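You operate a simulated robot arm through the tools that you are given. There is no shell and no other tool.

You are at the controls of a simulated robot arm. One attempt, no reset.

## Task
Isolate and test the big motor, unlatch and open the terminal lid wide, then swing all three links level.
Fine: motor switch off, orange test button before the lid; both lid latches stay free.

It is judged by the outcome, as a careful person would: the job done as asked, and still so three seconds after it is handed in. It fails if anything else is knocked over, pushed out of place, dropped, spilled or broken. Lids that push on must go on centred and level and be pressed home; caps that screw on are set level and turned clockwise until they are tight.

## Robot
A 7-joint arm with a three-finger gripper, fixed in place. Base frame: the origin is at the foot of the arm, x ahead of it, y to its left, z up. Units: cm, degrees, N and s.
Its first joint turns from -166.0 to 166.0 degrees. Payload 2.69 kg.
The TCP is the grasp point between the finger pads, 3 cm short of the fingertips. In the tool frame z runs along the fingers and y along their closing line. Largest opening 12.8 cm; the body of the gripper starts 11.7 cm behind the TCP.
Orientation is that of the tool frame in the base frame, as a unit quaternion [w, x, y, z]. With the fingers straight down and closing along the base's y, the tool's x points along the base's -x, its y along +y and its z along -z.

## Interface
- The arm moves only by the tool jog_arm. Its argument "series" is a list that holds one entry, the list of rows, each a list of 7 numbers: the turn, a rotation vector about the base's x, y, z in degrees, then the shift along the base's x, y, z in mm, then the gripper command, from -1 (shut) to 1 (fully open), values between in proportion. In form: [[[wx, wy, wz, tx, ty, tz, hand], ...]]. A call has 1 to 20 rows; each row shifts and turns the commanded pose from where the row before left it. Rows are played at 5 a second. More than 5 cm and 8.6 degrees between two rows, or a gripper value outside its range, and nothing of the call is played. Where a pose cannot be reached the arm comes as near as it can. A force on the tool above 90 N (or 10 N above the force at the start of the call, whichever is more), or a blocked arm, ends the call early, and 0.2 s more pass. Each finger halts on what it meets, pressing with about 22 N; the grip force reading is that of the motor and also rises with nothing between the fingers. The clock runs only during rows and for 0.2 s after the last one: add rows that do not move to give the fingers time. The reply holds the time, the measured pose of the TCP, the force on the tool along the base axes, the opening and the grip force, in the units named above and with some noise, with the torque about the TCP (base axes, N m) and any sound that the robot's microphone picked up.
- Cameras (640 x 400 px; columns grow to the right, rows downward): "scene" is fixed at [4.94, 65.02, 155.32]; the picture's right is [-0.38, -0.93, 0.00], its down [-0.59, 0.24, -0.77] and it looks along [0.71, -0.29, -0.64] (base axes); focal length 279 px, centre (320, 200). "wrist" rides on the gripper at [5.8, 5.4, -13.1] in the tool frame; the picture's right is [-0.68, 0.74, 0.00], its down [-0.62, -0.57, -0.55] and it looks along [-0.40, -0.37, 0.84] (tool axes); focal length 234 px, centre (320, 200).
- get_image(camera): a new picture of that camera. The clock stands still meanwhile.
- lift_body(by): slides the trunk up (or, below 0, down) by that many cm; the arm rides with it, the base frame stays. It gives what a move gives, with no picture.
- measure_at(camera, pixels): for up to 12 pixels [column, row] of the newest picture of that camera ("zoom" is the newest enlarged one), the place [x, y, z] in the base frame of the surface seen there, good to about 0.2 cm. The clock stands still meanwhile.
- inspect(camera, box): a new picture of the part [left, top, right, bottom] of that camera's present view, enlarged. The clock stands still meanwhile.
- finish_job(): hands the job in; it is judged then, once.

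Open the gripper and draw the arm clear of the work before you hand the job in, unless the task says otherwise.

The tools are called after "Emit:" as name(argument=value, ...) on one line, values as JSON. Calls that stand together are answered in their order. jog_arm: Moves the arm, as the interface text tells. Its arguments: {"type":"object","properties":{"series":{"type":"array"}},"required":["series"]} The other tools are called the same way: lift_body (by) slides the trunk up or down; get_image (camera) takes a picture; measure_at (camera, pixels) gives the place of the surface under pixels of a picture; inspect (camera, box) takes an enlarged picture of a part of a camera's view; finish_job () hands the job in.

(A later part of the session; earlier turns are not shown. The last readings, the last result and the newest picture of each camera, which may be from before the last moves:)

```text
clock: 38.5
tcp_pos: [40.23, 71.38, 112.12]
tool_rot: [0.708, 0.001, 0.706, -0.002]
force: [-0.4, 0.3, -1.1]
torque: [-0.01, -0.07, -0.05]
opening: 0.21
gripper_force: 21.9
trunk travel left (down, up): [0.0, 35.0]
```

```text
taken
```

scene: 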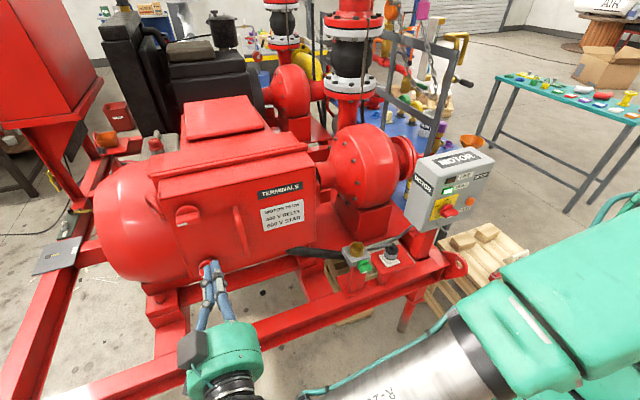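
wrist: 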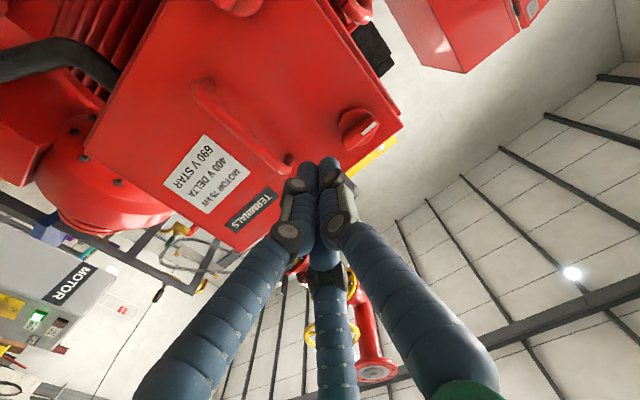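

The tool is horizontal, facing the lid. I'll zoom on the latches from both cameras and measure.

Emit:
inspect(camera="scene", box=[160, 195, 240, 285])

Emit:
measure_at(camera="zoom", pixels=[[260, 92], [210, 115], [310, 100], [275, 75], [235, 75], [215, 122], [300, 130], [260, 125], [280, 340], [330, 325], [375, 320], [300, 345]])

Emit:
inspect(camera="wrist", box=[300, 80, 420, 180])

Emit:
measure_at(camera="wrist", pixels=[[345, 140], [358, 130], [372, 125], [350, 120], [365, 140], [345, 115], [285, 160], [200, 88], [240, 120], [95, 145], [400, 125], [160, 5]])

```text
4.44 times, centred on (200, 240) of scene
```

zoom: 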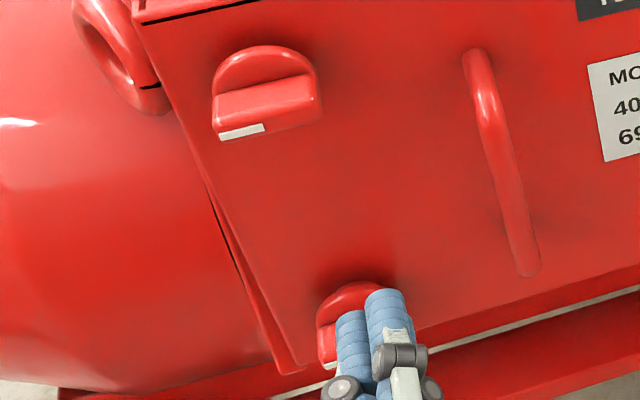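

```text
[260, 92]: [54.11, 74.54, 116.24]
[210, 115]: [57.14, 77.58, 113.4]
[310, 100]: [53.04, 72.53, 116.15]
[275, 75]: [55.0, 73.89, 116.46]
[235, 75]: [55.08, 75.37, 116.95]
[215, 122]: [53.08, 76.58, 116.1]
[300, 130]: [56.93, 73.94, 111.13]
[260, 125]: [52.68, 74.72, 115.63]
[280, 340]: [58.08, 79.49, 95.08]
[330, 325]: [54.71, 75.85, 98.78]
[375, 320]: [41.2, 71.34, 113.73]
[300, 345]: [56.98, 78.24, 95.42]
```

```text
4.00 times, centred on (360, 130) of wrist
```

zoom: 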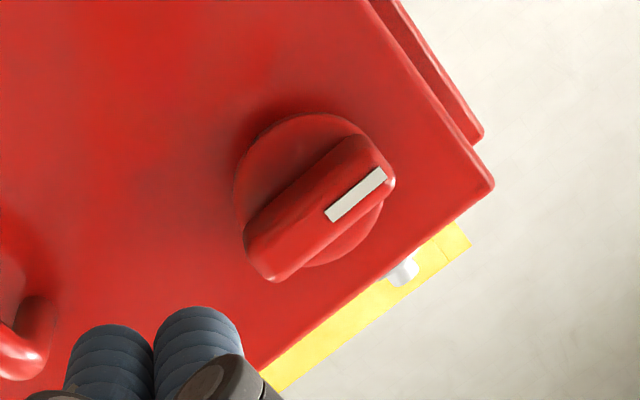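

```text
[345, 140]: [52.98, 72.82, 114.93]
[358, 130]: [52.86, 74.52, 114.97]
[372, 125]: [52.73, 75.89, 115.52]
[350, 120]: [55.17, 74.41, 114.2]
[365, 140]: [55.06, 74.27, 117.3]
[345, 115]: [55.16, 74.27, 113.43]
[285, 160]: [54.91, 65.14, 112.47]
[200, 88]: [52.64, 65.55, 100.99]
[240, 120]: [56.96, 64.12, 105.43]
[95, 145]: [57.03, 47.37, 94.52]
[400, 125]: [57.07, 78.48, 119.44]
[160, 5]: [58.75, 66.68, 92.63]
```

Upper latch: centre (y 74.4, z 115.5), bar front x=52.6, horizontal with mark at the left. I approach just above its left end and push down gently to see whether it turns that way.

Emit:
jog_arm(series=[[[0, 0, 0, 20, 25, 35, -1], [0, 0, 0, 30, 24, 34, -1], [0, 0, 0, 40, 0, 0, -1], [0, 0, 0, 24, 0, 0, -1], [0, 0, 0, 0, 0, 0, -1], [0, 0, 0, 0, 0, -11, -1], [0, 0, 0, 0, 5, -6, -1], [0, 0, 0, 0, 4, -6, -1], [0, 0, 0, 0, 0, 0, -1]]])

Emit:
inspect(camera="scene", box=[160, 190, 260, 280])

Emit:
inspect(camera="wrist", box=[260, 100, 420, 220])

```text
refused: row 2 steps farther than a row can; nothing moved
```

```text
4.44 times, centred on (210, 235) of scene
```

zoom: 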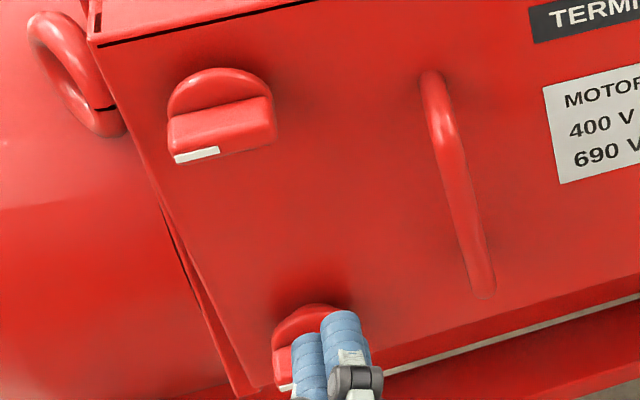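

```text
3.33 times, centred on (340, 160) of wrist
```

zoom: 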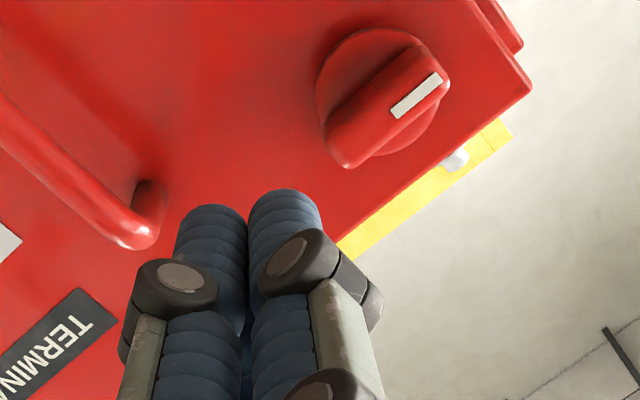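

Row 2 exceeded 5 cm; resending with shorter steps.

Emit:
jog_arm(series=[[[0, 0, 0, 10, 25, 35, -1], [0, 0, 0, 20, 24, 34, -1], [0, 0, 0, 40, 0, 0, -1], [0, 0, 0, 30, 0, 0, -1], [0, 0, 0, 14, 0, 0, -1], [0, 0, 0, 0, 0, -11, -1], [0, 0, 0, 0, 5, -6, -1], [0, 0, 0, 0, 4, -6, -1], [0, 0, 0, 0, 0, 0, -1]]])

Emit:
inspect(camera="scene", box=[160, 190, 260, 280])

Emit:
inspect(camera="wrist", box=[260, 100, 420, 220])

```text
clock: 40.5
tcp_pos: [51.59, 76.96, 116.69]
tool_rot: [0.709, 0.001, 0.706, -0.001]
force: [0.1, 0.2, 0.2]
torque: [-0.01, -0.02, -0.01]
opening: 0.25
gripper_force: 21.9
trunk travel left (down, up): [0.0, 35.0]
```

```text
4.44 times, centred on (210, 235) of scene
```

zoom: 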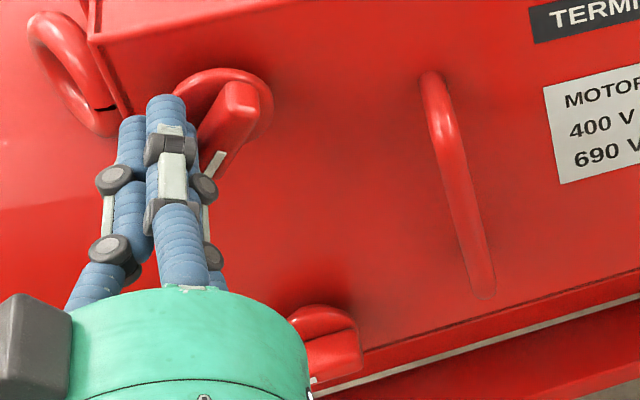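

```text
3.33 times, centred on (340, 160) of wrist
```

zoom: 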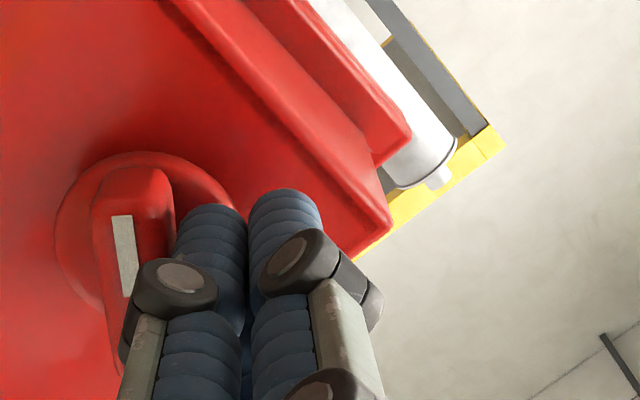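

The latch turns easily with the marked end going down (~50–60° now). Completing the quarter turn.

Emit:
jog_arm(series=[[[0, 0, 0, 0, 3, -8, -1], [0, 0, 0, 0, 0, -8, -1], [0, 0, 0, 0, -5, -8, -1], [0, 0, 0, 0, -4, -6, -1], [0, 0, 0, 0, -4, 0, -1], [0, 0, 0, 0, -3, 0, -1], [0, 0, 0, 0, 0, 0, -1]]])

Emit:
inspect(camera="scene", box=[160, 190, 260, 280])

Emit:
inspect(camera="wrist", box=[260, 100, 420, 220])

```text
clock: 41.9
tcp_pos: [51.36, 76.36, 114.09]
tool_rot: [0.71, -0.003, 0.705, 0.006]
force: [8.2, 33.6, -4.3]
torque: [-0.06, -0.15, 0.45]
opening: 0.2
gripper_force: 21.8
trunk travel left (down, up): [0.0, 35.0]
stopped in row 7: the force on the tool passed its limit at 94 N (the readings are from after the stop); the commanded pose is now the measured one
```

```text
4.44 times, centred on (210, 235) of scene
```

zoom: 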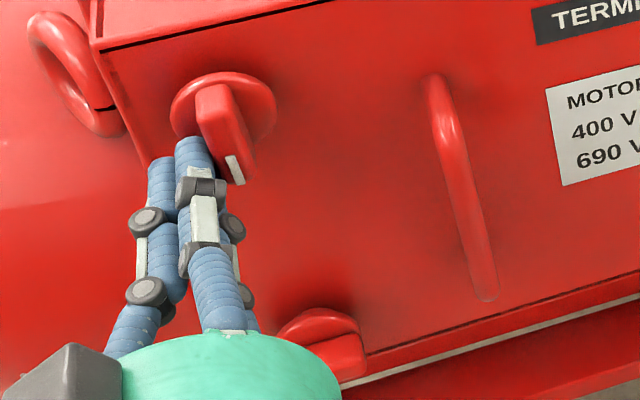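

```text
3.33 times, centred on (340, 160) of wrist
```

zoom: 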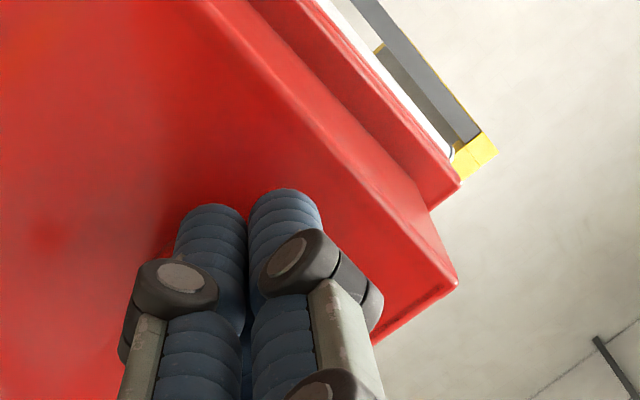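

The upper latch is vertical against its stop (mark down). I back away and do the same on the lower latch (centre z≈98), with a softer finish.

Emit:
jog_arm(series=[[[0, 0, 0, 0, 8, 0, -1], [0, 0, 0, -40, 0, 0, -1], [0, 0, 0, 0, 0, -40, -1], [0, 0, 0, 0, -8, -43, -1], [0, 0, 0, 0, 0, -43, -1], [0, 0, 0, 0, 0, 0, -1]]])

Emit:
inspect(camera="scene", box=[160, 190, 260, 280])

Emit:
get_image(camera="wrist")

```text
clock: 43.3
tcp_pos: [47.46, 76.19, 101.96]
tool_rot: [0.71, -0.001, 0.704, 0.006]
force: [-0.2, -0.1, -0.1]
torque: [0.01, -0.04, -0.03]
opening: 0.23
gripper_force: 22.1
trunk travel left (down, up): [0.0, 35.0]
```

```text
4.44 times, centred on (210, 235) of scene
```

zoom: 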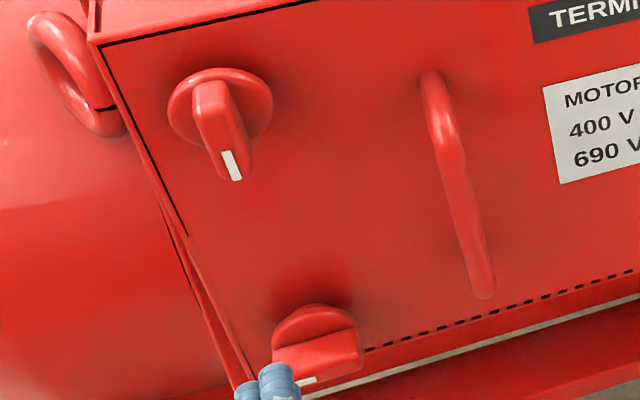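

```text
taken
```

wrist: 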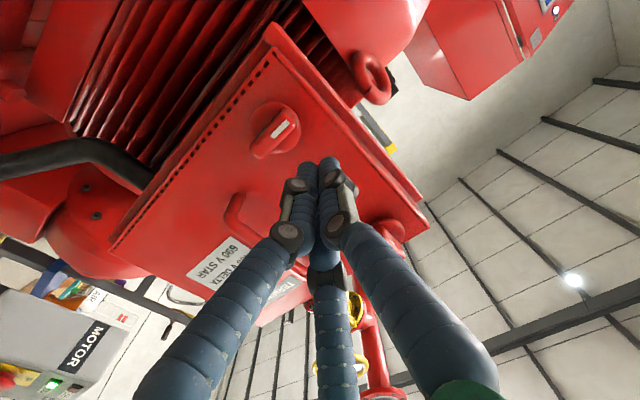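

Upper latch stays vertical. Measuring the lower latch in the wrist picture (around (275,130)).

Emit:
measure_at(camera="wrist", pixels=[[265, 145], [275, 133], [290, 122], [265, 120], [290, 140], [260, 112], [282, 125]])

Emit:
measure_at(camera="zoom", pixels=[[310, 320], [320, 355], [355, 360], [230, 165], [210, 100], [125, 50], [480, 290], [430, 80]])

```text
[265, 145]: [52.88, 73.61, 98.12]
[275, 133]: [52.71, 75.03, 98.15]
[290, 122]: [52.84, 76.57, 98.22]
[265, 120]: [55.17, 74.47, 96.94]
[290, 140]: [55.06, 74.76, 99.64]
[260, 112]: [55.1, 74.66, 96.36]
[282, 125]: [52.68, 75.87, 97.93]
```

```text
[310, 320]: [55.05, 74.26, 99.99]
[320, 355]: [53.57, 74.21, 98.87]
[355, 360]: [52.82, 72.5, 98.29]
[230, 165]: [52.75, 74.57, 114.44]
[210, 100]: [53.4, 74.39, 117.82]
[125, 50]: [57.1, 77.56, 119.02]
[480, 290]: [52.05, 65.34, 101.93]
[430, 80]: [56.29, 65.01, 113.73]
```

Lower latch centre is (74.5, 98.0). Running the same push-down arc.

Emit:
jog_arm(series=[[[0, 0, 0, 25, 0, 0, -1], [0, 0, 0, 16, 0, 0, -1], [0, 0, 0, 0, 0, -15, -1], [0, 0, 0, 0, 6, -6, -1], [0, 0, 0, 0, 4, -6, -1], [0, 0, 0, 0, 2, -8, -1], [0, 0, 0, 0, 0, -8, -1], [0, 0, 0, 0, -5, -8, -1], [0, 0, 0, 0, -4, -6, -1], [0, 0, 0, 0, 0, 0, -1]]])

Emit:
inspect(camera="scene", box=[160, 190, 260, 280])

Emit:
get_image(camera="wrist")

```text
clock: 45.5
tcp_pos: [51.37, 76.51, 96.01]
tool_rot: [0.711, -0.001, 0.704, 0.007]
force: [-6.1, 19.0, 6.4]
torque: [-0.24, -0.11, 0.13]
opening: 0.21
gripper_force: 22.2
trunk travel left (down, up): [0.0, 35.0]
```

```text
4.44 times, centred on (210, 235) of scene
```

zoom: 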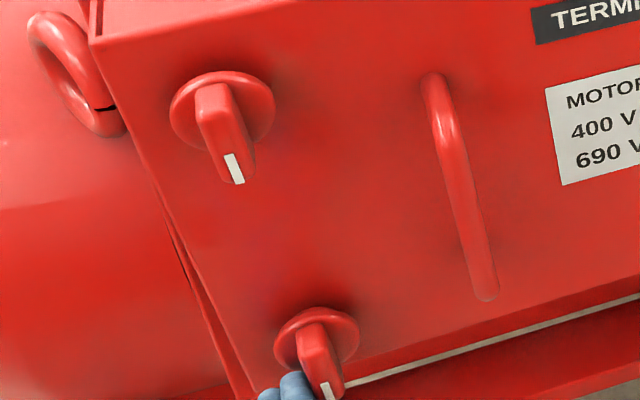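

```text
taken
```

wrist: 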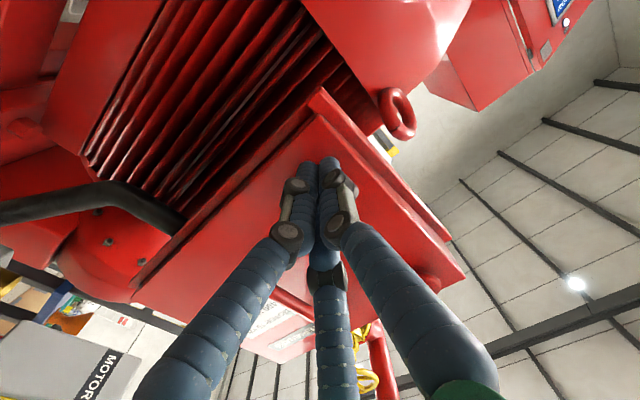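

Both latches are now vertical (free). I back away, open the fingers moderately and line up with the handle (y≈65.3, z 101–114, outer x≈52).

Emit:
jog_arm(series=[[[0, 0, 0, 0, 8, 0, -1], [0, 0, 0, -40, 0, 0, -1], [0, 0, 0, -40, 0, 10, -1], [0, 0, 0, 0, -30, 30, -0.5], [0, 0, 0, 0, -30, 30, 0], [0, 0, 0, 0, -30, 30, 0], [0, 0, 0, 0, -30, 15, 0], [0, 0, -0.7, 0, 0, 0, 0]]])

Emit:
get_image(camera="scene")

Emit:
get_image(camera="wrist")

Emit:
inspect(camera="scene", box=[150, 140, 330, 290])

```text
clock: 47.3
tcp_pos: [43.59, 64.88, 107.63]
tool_rot: [0.71, 0.004, 0.704, 0.002]
force: [0.6, 0.1, -0.5]
torque: [-0.03, 0.12, -0.01]
opening: 6.38
gripper_force: 0.2
trunk travel left (down, up): [0.0, 35.0]
```

```text
taken
```

scene: 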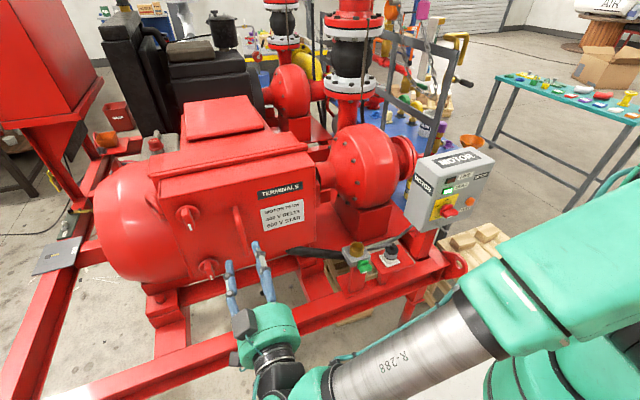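

```text
taken
```

wrist: 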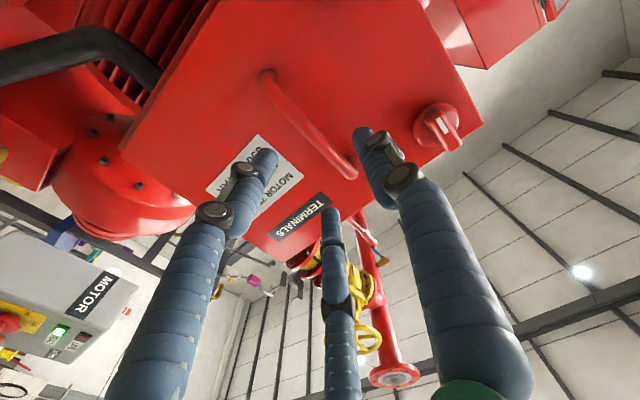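

```text
2.67 times, centred on (240, 215) of scene
```

zoom: 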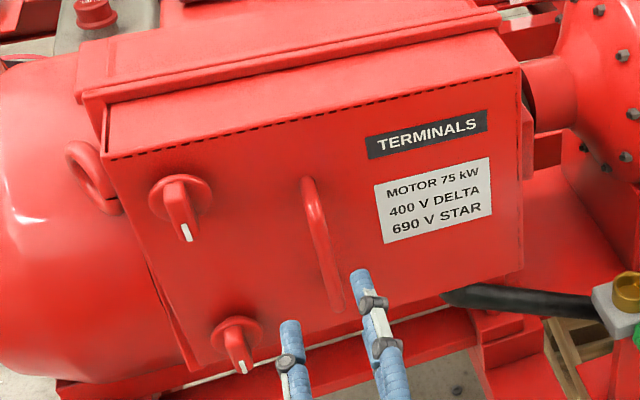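

Measuring the lid's right edge/hinge knuckle and handle profile.

Emit:
measure_at(camera="zoom", pixels=[[526, 130], [528, 165], [516, 110], [518, 200], [519, 255], [316, 230], [310, 200], [325, 270], [308, 185], [338, 305], [320, 240], [508, 60]])

Emit:
measure_at(camera="wrist", pixels=[[265, 80], [290, 110], [310, 135], [330, 155], [350, 172], [275, 85], [320, 150], [120, 150], [245, 240]])

```text
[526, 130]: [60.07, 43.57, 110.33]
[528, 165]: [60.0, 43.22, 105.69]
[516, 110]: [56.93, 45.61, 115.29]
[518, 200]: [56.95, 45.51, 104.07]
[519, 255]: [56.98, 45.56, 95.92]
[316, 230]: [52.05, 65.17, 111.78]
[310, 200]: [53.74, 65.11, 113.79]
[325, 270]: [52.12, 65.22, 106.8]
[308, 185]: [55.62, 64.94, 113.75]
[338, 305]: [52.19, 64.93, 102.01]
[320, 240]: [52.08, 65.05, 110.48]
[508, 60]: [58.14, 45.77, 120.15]
```

```text
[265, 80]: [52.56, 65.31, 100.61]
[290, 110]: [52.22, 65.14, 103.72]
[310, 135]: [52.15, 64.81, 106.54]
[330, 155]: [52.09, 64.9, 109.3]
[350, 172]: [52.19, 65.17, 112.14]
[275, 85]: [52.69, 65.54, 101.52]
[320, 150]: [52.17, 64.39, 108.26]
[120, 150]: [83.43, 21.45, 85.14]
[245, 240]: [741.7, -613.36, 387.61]
```

The handle axis is at (52.7, 65.1) and the hinge at about (60.3, 44.2). Moving in around the handle and closing on it.

Emit:
jog_arm(series=[[[0, 0, 0, 30, 2, 0, 0], [0, 0, 0, 30, 0, 0, 0], [0, 0, 0, 20, 0, 0, 0], [0, 0, 0, 9, 0, 0, 0], [0, 0, 0, 0, 0, 0, -0.5], [0, 0, 0, 0, 0, 0, -1], [0, 0, 0, 0, 0, 0, -1], [0, 0, 0, 0, 0, 0, -1], [0, 0, 0, 0, 0, 0, -1]]])

Emit:
inspect(camera="scene", box=[180, 190, 300, 280])

Emit:
inspect(camera="wrist", box=[240, 80, 440, 220])

```text
clock: 49.3
tcp_pos: [52.61, 64.51, 107.21]
tool_rot: [0.708, 0.005, 0.707, -0.002]
force: [6.9, -76.1, -33.1]
torque: [-0.27, -0.32, -0.27]
opening: 2.36
gripper_force: 22.2
trunk travel left (down, up): [0.0, 35.0]
```

```text
4.44 times, centred on (240, 235) of scene
```

zoom: 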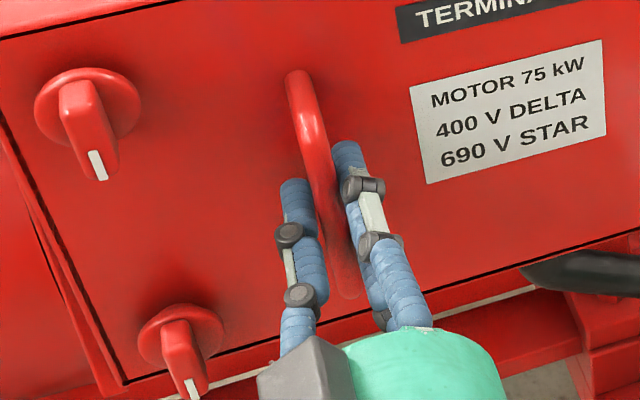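

```text
2.86 times, centred on (340, 150) of wrist
```

zoom: 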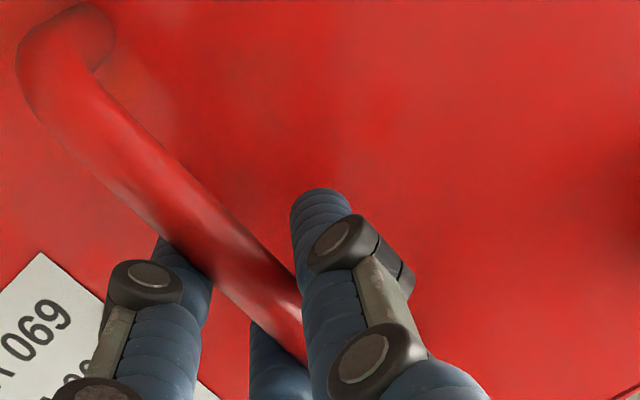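

Gripped, but with a 76 N side load to −y: the pair of fingers leads. I shift the tool −y a few mm to balance.

Emit:
jog_arm(series=[[[0, 0, 0, 0, -4, 0, -1], [0, 0, 0, 0, -3, 0, -1], [0, 0, 0, 0, 0, 0, -1]]])

```text
clock: 50.1
tcp_pos: [52.4, 64.48, 107.79]
tool_rot: [0.71, 0.004, 0.705, 0.002]
force: [-3.0, -30.4, -16.3]
torque: [-0.52, 0.79, -0.15]
opening: 2.2
gripper_force: 45.1
trunk travel left (down, up): [0.0, 35.0]
```

Load is falling (−30 N). A bit more, then begin pulling along the hinge arc.

Emit:
jog_arm(series=[[[0, 0, 0, 0, -3, -2, -1], [0, 0, 0, 0, 0, 0, -1], [0, 0, 1.5, -9, -2, 0, -1], [0, 0, 1.5, -9, -3, 0, -1], [0, 0, 1.5, -9, -4, 0, -1], [0, 0, 0, 0, 0, 0, -1]]])

Emit:
inspect(camera="scene", box=[140, 130, 320, 290])

```text
clock: 51.5
tcp_pos: [50.06, 62.96, 107.77]
tool_rot: [0.71, -0.021, 0.703, 0.029]
force: [31.6, -42.0, 33.6]
torque: [-0.94, -0.69, -0.31]
opening: 2.17
gripper_force: 44.3
trunk travel left (down, up): [0.0, 35.0]
```

```text
2.50 times, centred on (230, 210) of scene
```

zoom: 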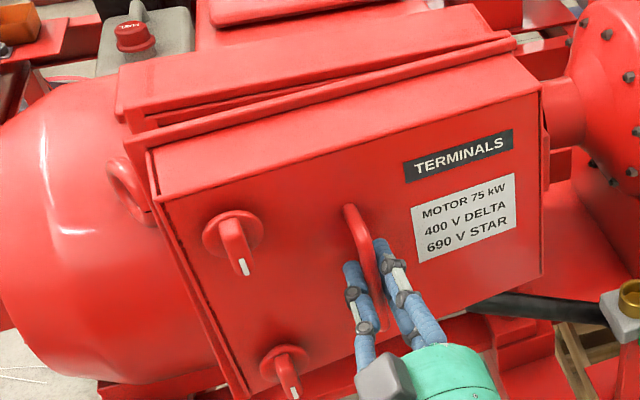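

The lid is opening (about 7°). Continuing along the arc.

Emit:
jog_arm(series=[[[0, 0, 3, -10.5, -6, 0, -1], [0, 0, 3, -10.5, -6.5, 0, -1], [0, 0, 3, -10.5, -7, 0, -1], [0, 0, 3, -10.5, -8, 0, -1], [0, 0, 3, -9, -9, 0, -1], [0, 0, 3, -9, -9, 0, -1], [0, 0, 3, -9, -9, 0, -1], [0, 0, 0, 0, 0, 0, -1]]])

Emit:
get_image(camera="scene")

```text
clock: 52.1
tcp_pos: [48.53, 61.64, 107.77]
tool_rot: [0.71, -0.049, 0.7, 0.058]
force: [23.5, -25.8, 10.3]
torque: [-0.71, -1.71, 0.14]
opening: 2.19
gripper_force: 44.5
trunk travel left (down, up): [0.0, 35.0]
stopped in row 2: the force on the tool passed its limit at 94 N (the readings are from after the stop); the commanded pose is now the measured one
```

```text
taken
```

scene: 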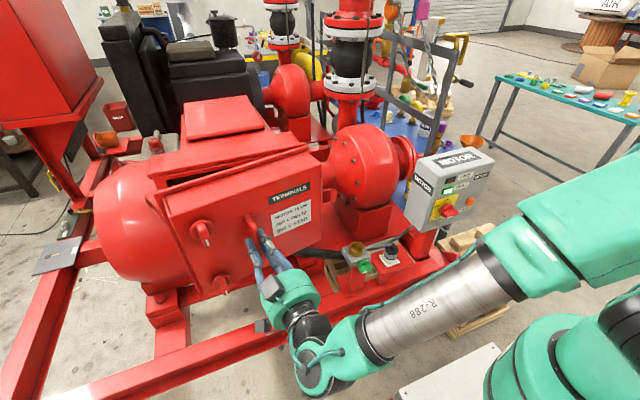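

The lid is about 12° open; the side load builds up. I bias the tool −y and continue with slower, smaller steps.

Emit:
jog_arm(series=[[[0, 0, 0, 0, -4, 0, -1], [0, 0, 0, 0, 0, 0, -1], [0, 0, 1.2, -4, -4, 0, -1], [0, 0, 1.2, -4, -4, 0, -1], [0, 0, 1.2, -4, -4, 0, -1], [0, 0, 1.2, -4, -4, 0, -1], [0, 0, 1.2, -4, -3.5, 0, -1], [0, 0, 1.2, -4, -3.5, 0, -1], [0, 0, 1.2, -4, -3.5, 0, -1], [0, 0, 1.2, -4, -3.5, 0, -1], [0, 0, 0, 0, 0, 0, -1]]])

Emit:
inspect(camera="scene", box=[140, 130, 340, 310])

```text
clock: 54.5
tcp_pos: [45.34, 57.96, 107.72]
tool_rot: [0.703, -0.107, 0.694, 0.118]
force: [54.0, -42.7, 27.7]
torque: [-1.12, -0.32, -0.46]
opening: 2.18
gripper_force: 45.4
trunk travel left (down, up): [0.0, 35.0]
```

```text
2.22 times, centred on (240, 220) of scene
```

zoom: 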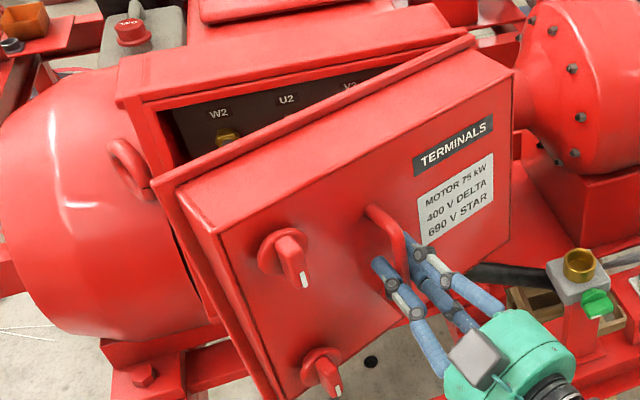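

Lid is ~25° open and the inside shows terminals W2, U2, V2. I release the handle and retreat along the tool axis, then go around the free edge to push it from the side.

Emit:
jog_arm(series=[[[0, 0, 0, 0, 0, 0, 0.2], [0, 0, 0, 0, 0, 0, 0.3], [0, 0, 0, -19, -6, 0, 0.3], [0, 0, 0, -28, -9, 0, 0.3], [0, 0, 0, -38, -12, 0, 0], [0, 0, 0, -38, -5, 0, -0.5], [0, -1, -3, 0, 25, 0, -1], [0, -1, -3, 0, 45, 0, -1], [0, 0, -3, 0, 45, 0, -1], [0, 0, -3, 0, 45, 0, -1], [0, 0, -3, 0, 45, 0, -1], [0, 0, -3, 0, 45, 0, -1], [0, 0, 0, 0, 0, 0, -1]]])

Emit:
get_image(camera="scene")

```text
clock: 57.5
tcp_pos: [38.86, 77.86, 110.69]
tool_rot: [0.723, 0.038, 0.689, -0.014]
force: [0.6, -0.6, -1.0]
torque: [-0.03, -0.04, -0.02]
opening: 0.23
gripper_force: 22.0
trunk travel left (down, up): [0.0, 35.0]
stopped in row 13: the arm was blocked; the commanded pose is now the measured one
```

```text
taken
```

scene: 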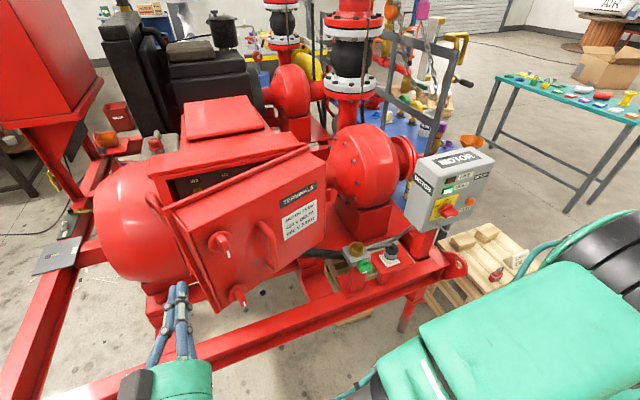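

The bundle is now at (38.9, 77.9, 110.7), beside the lid's free edge. Measuring that edge.

Emit:
measure_at(camera="scene", pixels=[[178, 215], [195, 260], [215, 300], [180, 290], [268, 240], [220, 243], [305, 150], [165, 205], [325, 230], [240, 295]])

Emit:
get_image(camera="wrist")

```text
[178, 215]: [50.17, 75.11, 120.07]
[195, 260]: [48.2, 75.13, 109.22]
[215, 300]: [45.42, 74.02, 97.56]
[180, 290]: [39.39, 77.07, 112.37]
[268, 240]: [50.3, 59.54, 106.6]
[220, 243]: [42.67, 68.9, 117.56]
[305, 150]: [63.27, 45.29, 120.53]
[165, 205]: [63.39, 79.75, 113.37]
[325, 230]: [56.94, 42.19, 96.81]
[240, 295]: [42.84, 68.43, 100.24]
```

```text
taken
```

wrist: 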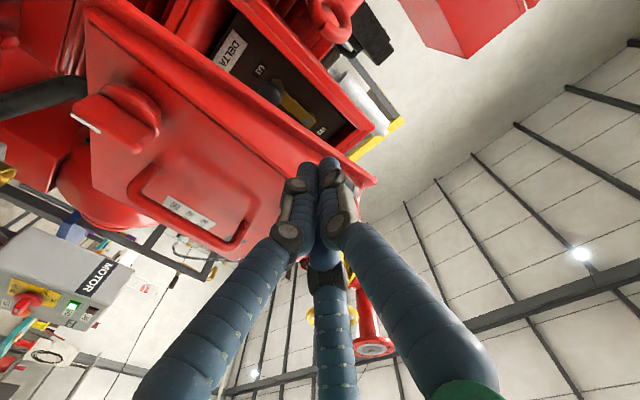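

The edge is at about (50, 75) and the lid is a tray ~5 cm deep, hinge at (60.3, 44.2). Pushing from inside with the tool pointing down avoids wrist limits, so I rise and pitch the tool to vertical above the gap.

Emit:
jog_arm(series=[[[0, 4, 0, -10, 0, 40, -1], [0, 7.7, 0, 0, 0, 45, -1], [0, 7.7, 0, 0, 0, 45, -1], [0, 7.7, 0, 0, 0, 45, -1], [0, 7.7, 0, 0, 0, 45, -1], [0, 7.7, 0, 0, 0, 45, -1], [0, 7.7, 0, 0, 0, 45, -1], [0, 7.7, 0, 28, -10, 0, -1], [0, 7.7, 0, 28, -10, 0, -1], [0, 7.7, 0, 28, -10, 0, -1], [0, 7.7, 0, 28, -10, 0, -1], [0, 7.7, 0, 28, -10, 0, -1], [0, 4, 0, 28, -10, 0, -1], [0, 0, 0, 0, 0, 0, -1]]])

```text
clock: 60.5
tcp_pos: [49.48, 70.93, 139.14]
tool_rot: [0.024, 0.017, 0.999, -0.033]
force: [-1.4, 0.9, -0.2]
torque: [-0.07, -0.04, 0.02]
opening: 0.21
gripper_force: 22.4
out of reach, approached as far as the arm can: row 11, 12, 13
trunk travel left (down, up): [0.0, 35.0]
```

Reach limit at that height. I raise the trunk 20 cm to bring the shoulder up, then lower the tool at (56, 72) into the gap behind the lid.

Emit:
lift_body(by=20)

Emit:
jog_arm(series=[[[3.8, 2.7, 1.9, 0, 0, -45, -1], [0, 0, 0, 20, 5, -45, -1], [0, 0, 0, 25, 5, -40, -1], [0, 0, 0, 22, 2, -30, -1], [0, 0, 0, 0, 0, 0, -1]]])

Emit:
get_image(camera="scene")

Emit:
get_image(camera="wrist")

```text
clock: 62.7
tcp_pos: [49.57, 70.91, 159.1]
tool_rot: [0.024, 0.018, 0.999, -0.032]
force: [0.9, 1.0, -0.3]
torque: [-0.01, -0.01, 0.02]
opening: 0.19
gripper_force: 21.8
trunk travel left (down, up): [-20.0, 15.0]
```

```text
clock: 63.9
tcp_pos: [56.11, 71.81, 142.78]
tool_rot: [0.0, 0.001, 1.0, 0.0]
force: [0.0, -0.3, -0.8]
torque: [-0.01, 0.12, 0.01]
opening: 0.24
gripper_force: 22.1
trunk travel left (down, up): [-20.0, 15.0]
```

```text
taken
```

scene: 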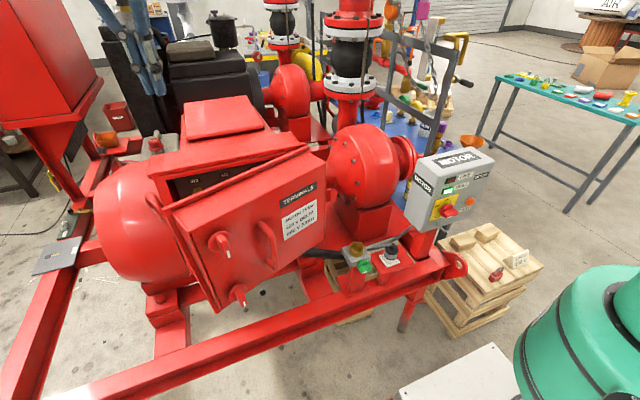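

```text
taken
```

wrist: 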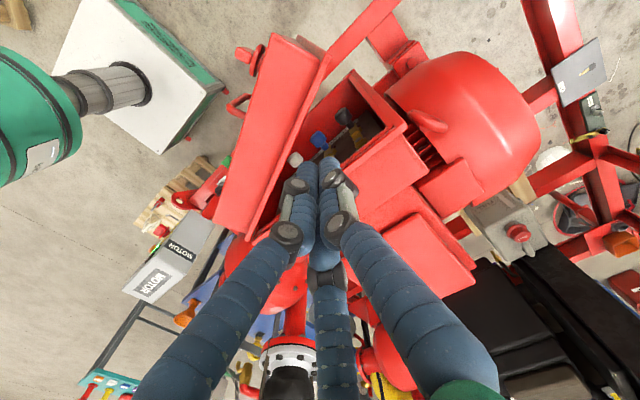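

Good overhead view of the gap. Zooming in to check the descent path and interior parts.

Emit:
inspect(camera="wrist", box=[200, 20, 440, 220])

Emit:
measure_at(camera="wrist", pixels=[[335, 40], [360, 75], [404, 125], [318, 55], [390, 115], [320, 140], [345, 115], [295, 160], [375, 120], [300, 100], [270, 150], [280, 45]])

```text
2.00 times, centred on (320, 120) of wrist
```

zoom: 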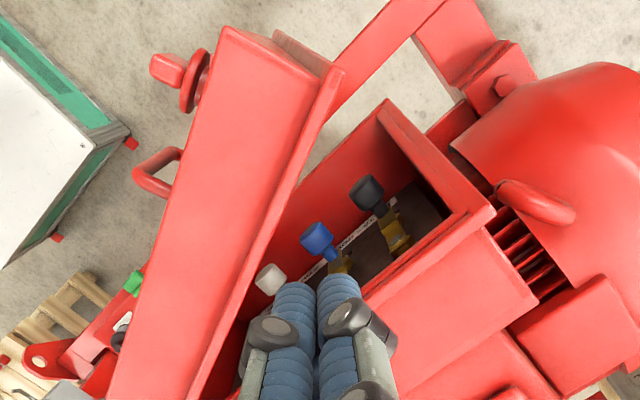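

```text
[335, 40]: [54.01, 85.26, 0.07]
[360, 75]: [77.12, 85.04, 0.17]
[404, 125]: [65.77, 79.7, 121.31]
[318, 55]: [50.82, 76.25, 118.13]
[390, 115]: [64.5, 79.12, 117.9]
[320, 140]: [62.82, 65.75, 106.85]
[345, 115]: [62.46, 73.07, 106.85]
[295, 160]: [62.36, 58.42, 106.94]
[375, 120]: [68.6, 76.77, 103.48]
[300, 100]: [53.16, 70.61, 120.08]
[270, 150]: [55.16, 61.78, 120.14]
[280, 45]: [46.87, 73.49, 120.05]
```

The gap at y≈72 spans x≈53 to 64; link grips (black, blue, white) end near x=62.5, z≈107. Descending the bundle at x=57 to tip z≈113.5.

Emit:
jog_arm(series=[[[0, 0, 0, 9, 0, -40, -1], [0, 0, 0, 0, 0, -45, -1], [0, 0, 0, 0, 0, -45, -1], [0, 0, 0, 0, 0, -45, -1], [0, 0, 0, 0, 0, -45, -1], [0, 0, 0, 0, 0, -40, -1], [0, 0, 0, 0, 0, 0, -1]]])

Emit:
get_image(camera="wrist")

Emit:
inspect(camera="scene", box=[120, 60, 340, 260])

```text
clock: 65.5
tcp_pos: [57.06, 72.37, 117.17]
tool_rot: [0.0, 0.001, 1.0, 0.0]
force: [0.9, -0.1, -0.9]
torque: [-0.04, 0.0, 0.0]
opening: 0.21
gripper_force: 22.2
trunk travel left (down, up): [-20.0, 15.0]
```

```text
taken
```

wrist: 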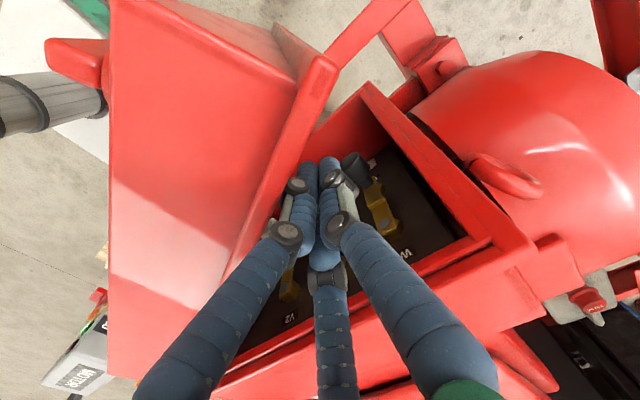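

```text
2.00 times, centred on (230, 160) of scene
```

zoom: 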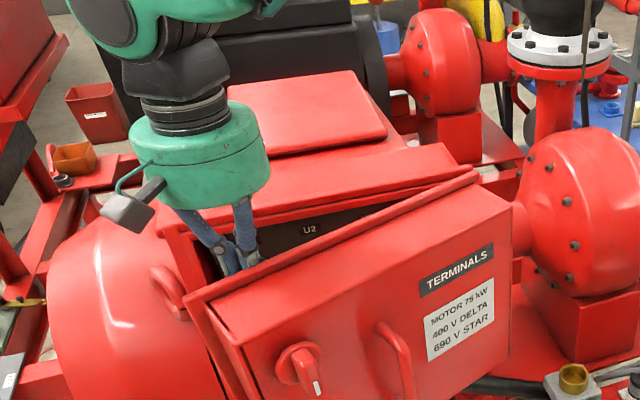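

In position behind the lid rim. Sweeping along the hinge arc to open it, first to about 65°.

Emit:
jog_arm(series=[[[0, 0, 0, -12.7, -3, 0, -1], [0, 0, 0, -12.7, -3, 0, -1], [0, 0, 0, -12.7, -3, 0, -1], [0, 0, 0, -12.8, -5, 0, -1], [0, 0, 0, -12.8, -5, 0, -1], [0, 0, 0, -12.8, -5, 0, -1], [0, 0, 0, -12.8, -5, 0, -1], [0, 0, 0, -12.8, -5, 0, -1], [0, 0, 0, -11.8, -8.6, 0, -1], [0, 0, 0, -11.8, -8.6, 0, -1], [0, 0, 0, -11.8, -8.6, 0, -1], [0, 0, 0, -11.8, -8.6, 0, -1], [0, 0, 0, -11.8, -8.6, 0, -1], [0, 0, 0, -9.4, -11.4, 0, -1], [0, 0, 0, -9.4, -11.4, 0, -1], [0, 0, 0, -9.4, -11.4, 0, -1], [0, 0, 0, -9.4, -11.4, 0, -1], [0, 0, 0, -9.4, -11.4, 0, -1], [0, 0, 0, 0, 0, 0, -1]]])

Emit:
get_image(camera="scene")

Emit:
get_image(camera="wrist")

```text
clock: 69.5
tcp_pos: [36.48, 58.74, 117.15]
tool_rot: [0.0, 0.0, 1.0, 0.001]
force: [0.3, 0.0, -1.0]
torque: [0.02, -0.03, 0.01]
opening: 0.22
gripper_force: 22.4
trunk travel left (down, up): [-20.0, 15.0]
```

```text
taken
```

scene: 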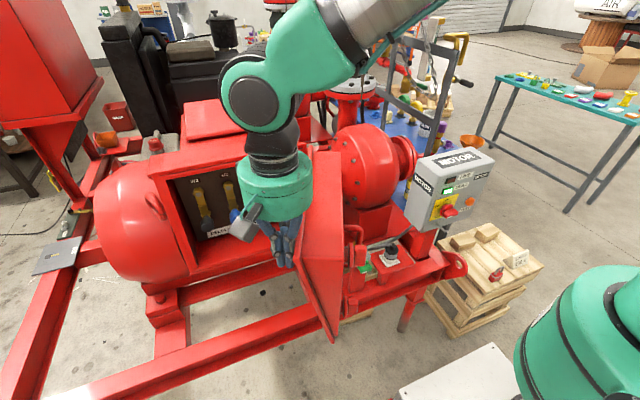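

```text
taken
```

wrist: 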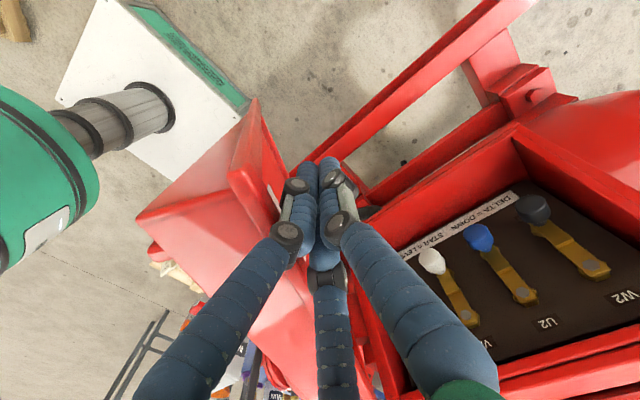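

Lid now ~65° open with almost no force, and the link board with three links (black W2, blue U2, white V2) is visible. Continue to ~110°.

Emit:
jog_arm(series=[[[0, 0, 0, -6, -13.4, 0, -1], [0, 0, 0, -6, -13.4, 0, -1], [0, 0, 0, -6, -13.4, 0, -1], [0, 0, 0, -6, -13.4, 0, -1], [0, 0, 0, -6, -13.4, 0, -1], [0, 0, 0, -2.4, -14.6, 0, -1], [0, 0, 0, -2.4, -14.6, 0, -1], [0, 0, 0, -2.4, -14.6, 0, -1], [0, 0, 0, -2.4, -14.6, 0, -1], [0, 0, 0, -2.4, -14.6, 0, -1], [0, 0, 0, 1.6, -14.6, 0, -1], [0, 0, 0, 1.6, -14.6, 0, -1], [0, 0, 0, 1.6, -14.6, 0, -1], [0, 0, 0, 1.6, -14.6, 0, -1], [0, 0, 0, 1.6, -14.6, 0, -1], [0, 0, 0, 0, 0, 0, -1]]])

Emit:
get_image(camera="scene")

Emit:
get_image(camera="wrist")

```text
clock: 72.9
tcp_pos: [32.8, 37.3, 117.01]
tool_rot: [0.001, 0.001, 1.0, 0.001]
force: [-0.3, -1.3, 0.0]
torque: [0.0, 0.01, 0.01]
opening: 0.21
gripper_force: 22.3
trunk travel left (down, up): [-20.0, 15.0]
```

```text
taken
```

scene: 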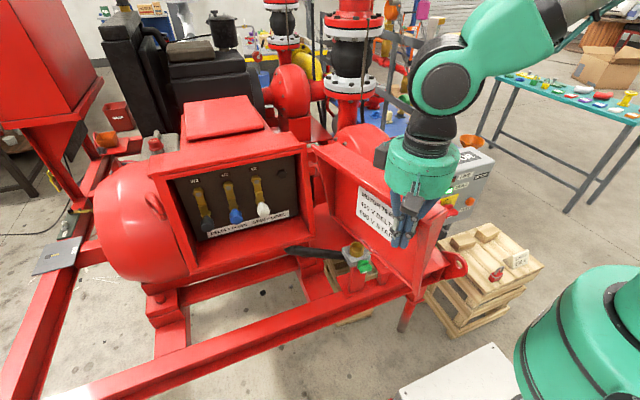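

```text
taken
```

wrist: 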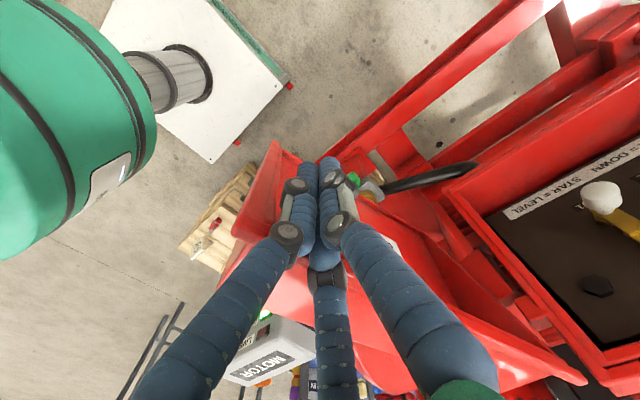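

Lid is ~110° open. A little more (to ~118°) for margin, then lift the tool out and look at the link board.

Emit:
jog_arm(series=[[[0, 0, 0, 4, -12, 0, -1], [0, 0, 0, 4, -12, 0, -1], [0, 0, 0, 4, -12, 0, -1], [0, 0, 0, 0, 0, 0, -1], [0, 0, 0, 0, 20, 0, -1], [0, 0, 0, 0, 20, 20, -1], [0, 0, 0, 0, 20, 40, -1], [0, 0, 0, -10, 0, 45, -1], [0, 0, 0, -10, 0, 45, -1], [0, 0, 0, -10, 0, 45, -1], [0, 0, 0, 0, 0, 0, -1]]])

Emit:
get_image(camera="scene")

Emit:
inspect(camera="scene", box=[150, 140, 330, 270])

```text
clock: 75.3
tcp_pos: [31.33, 39.9, 136.77]
tool_rot: [0.0, 0.001, 1.0, 0.001]
force: [-0.4, -0.9, 0.4]
torque: [0.01, -0.04, 0.03]
opening: 0.22
gripper_force: 21.9
trunk travel left (down, up): [-20.0, 15.0]
```

```text
taken
```

scene: 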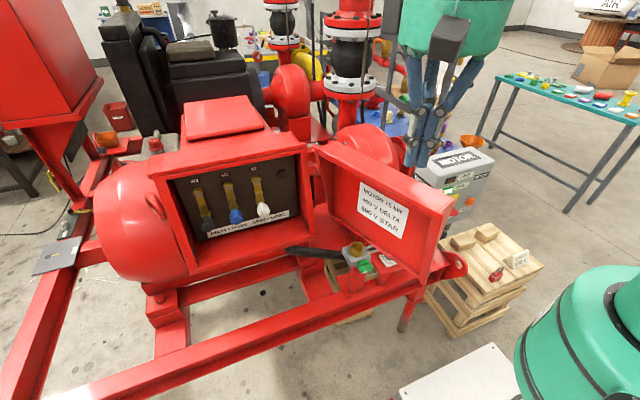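

```text
3.08 times, centred on (240, 205) of scene
```

zoom: 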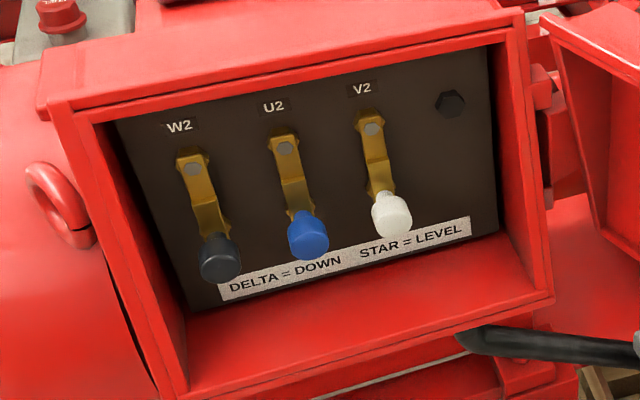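

Board label: DELTA = DOWN, STAR = LEVEL. The spare bolt is on the right, so each link swings to the right (−y) and up; the white V2 link must go first, then blue U2, then black W2. Measuring pivots and knobs.

Emit:
measure_at(camera="zoom", pixels=[[195, 168], [286, 148], [373, 128], [451, 103], [220, 258], [308, 235], [391, 215], [207, 215], [296, 190], [380, 170], [391, 198], [410, 225]])

Emit:
measure_at(camera="scene", pixels=[[155, 180], [305, 150], [190, 265], [310, 235], [325, 150], [450, 205], [430, 280], [200, 232], [330, 180], [315, 170]])

Emit:
inspect(camera="scene", box=[190, 160, 300, 240])

Emit:
get_image(camera="wrist")

```text
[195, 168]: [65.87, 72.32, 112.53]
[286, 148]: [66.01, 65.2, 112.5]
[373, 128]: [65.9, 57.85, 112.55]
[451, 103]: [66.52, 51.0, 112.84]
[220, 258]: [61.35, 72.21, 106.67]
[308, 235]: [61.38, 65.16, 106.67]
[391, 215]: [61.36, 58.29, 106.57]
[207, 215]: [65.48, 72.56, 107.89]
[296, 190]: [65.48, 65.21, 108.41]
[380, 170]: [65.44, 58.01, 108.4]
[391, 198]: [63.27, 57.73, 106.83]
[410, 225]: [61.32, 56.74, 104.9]
```

```text
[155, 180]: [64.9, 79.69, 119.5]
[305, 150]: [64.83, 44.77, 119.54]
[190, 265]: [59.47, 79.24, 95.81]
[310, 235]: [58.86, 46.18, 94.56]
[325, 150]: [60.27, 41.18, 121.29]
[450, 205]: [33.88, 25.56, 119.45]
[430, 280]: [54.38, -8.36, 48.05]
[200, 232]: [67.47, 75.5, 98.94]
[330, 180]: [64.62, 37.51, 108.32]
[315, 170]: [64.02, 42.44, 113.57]
```

```text
5.00 times, centred on (245, 200) of scene
```

zoom: 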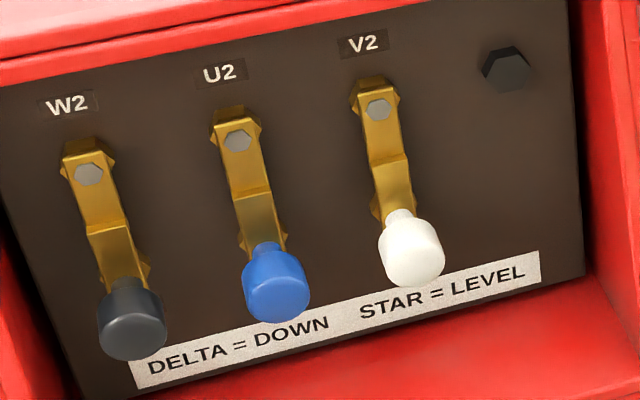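

```text
taken
```

wrist: 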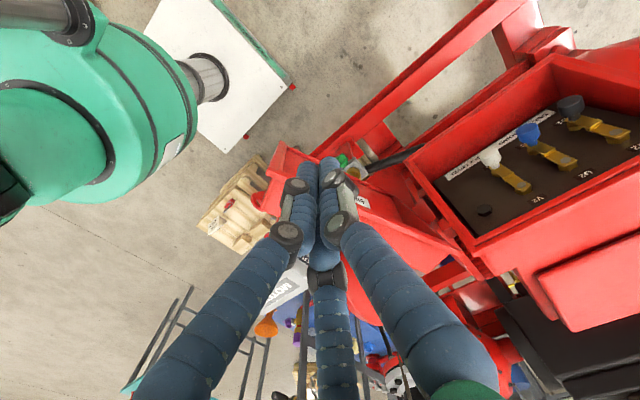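

Pivots are at z=112.5 (y=72.3, 65.1, 57.9), the spare bolt at y=50.9; knobs hang 7.2 cm below with front at x≈61.3. I bring the tool horizontal again in front of the open box (then lower the trunk back down).

Emit:
jog_arm(series=[[[0, -7.5, 0, 10, 42, 0, -1], [0, -7.5, 0, 10, 42, 0, -1], [0, -7.5, 0, 10, 42, 0, -1], [0, -7.5, 0, 10, 42, 0, -1], [0, -7.5, 0, 10, 42, 0, -1], [0, -7.5, 0, 12, 0, -17, -1], [0, -7.5, 0, 12, 0, -17, -1], [0, -7.5, 0, 12, 0, -17, -1], [0, -7.5, 0, 12, 0, -17, -1], [0, -7.5, 0, 12, 0, -17, -1], [0, -7.5, 0, 12, 0, -17, -1], [0, -7.5, 0, 12, 0, -17, -1], [0, 0, 0, 0, 0, 0, -1]]])

```text
clock: 78.1
tcp_pos: [44.63, 60.83, 124.68]
tool_rot: [0.707, -0.001, 0.707, 0.002]
force: [0.4, -0.2, -0.1]
torque: [0.0, -0.02, 0.0]
opening: 0.23
gripper_force: 21.6
trunk travel left (down, up): [-20.0, 15.0]
```

Horizontal at (44.6, 60.8, 124.7). Checking clearance to the lid before lowering the trunk.

Emit:
get_image(camera="scene")

Emit:
get_image(camera="wrist")

```text
taken
```

scene: 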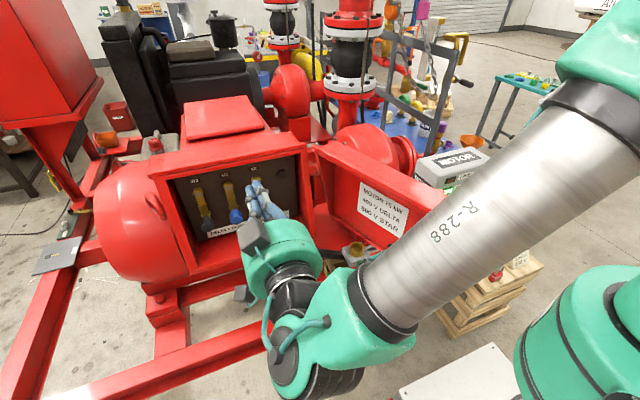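

```text
taken
```

wrist: 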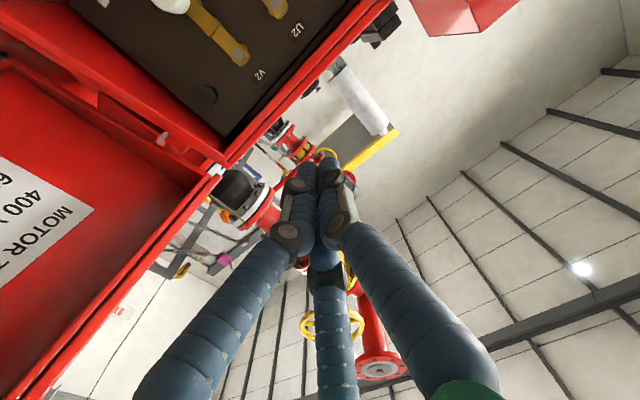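

Measuring the forearm's underside near the lid's free edge to judge the clearance for lowering.

Emit:
measure_at(camera="scene", pixels=[[365, 270], [400, 300], [450, 210], [470, 240], [520, 160], [560, 200], [600, 60], [430, 205], [440, 320], [420, 240], [545, 130], [330, 290]])

```text
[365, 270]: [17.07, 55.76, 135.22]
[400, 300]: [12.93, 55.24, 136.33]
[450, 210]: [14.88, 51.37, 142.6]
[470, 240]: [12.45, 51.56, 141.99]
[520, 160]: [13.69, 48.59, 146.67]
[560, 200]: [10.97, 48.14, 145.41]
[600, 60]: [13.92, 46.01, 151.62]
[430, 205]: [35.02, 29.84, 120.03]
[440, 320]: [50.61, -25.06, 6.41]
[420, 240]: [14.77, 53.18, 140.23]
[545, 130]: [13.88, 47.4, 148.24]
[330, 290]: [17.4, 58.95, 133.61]
```

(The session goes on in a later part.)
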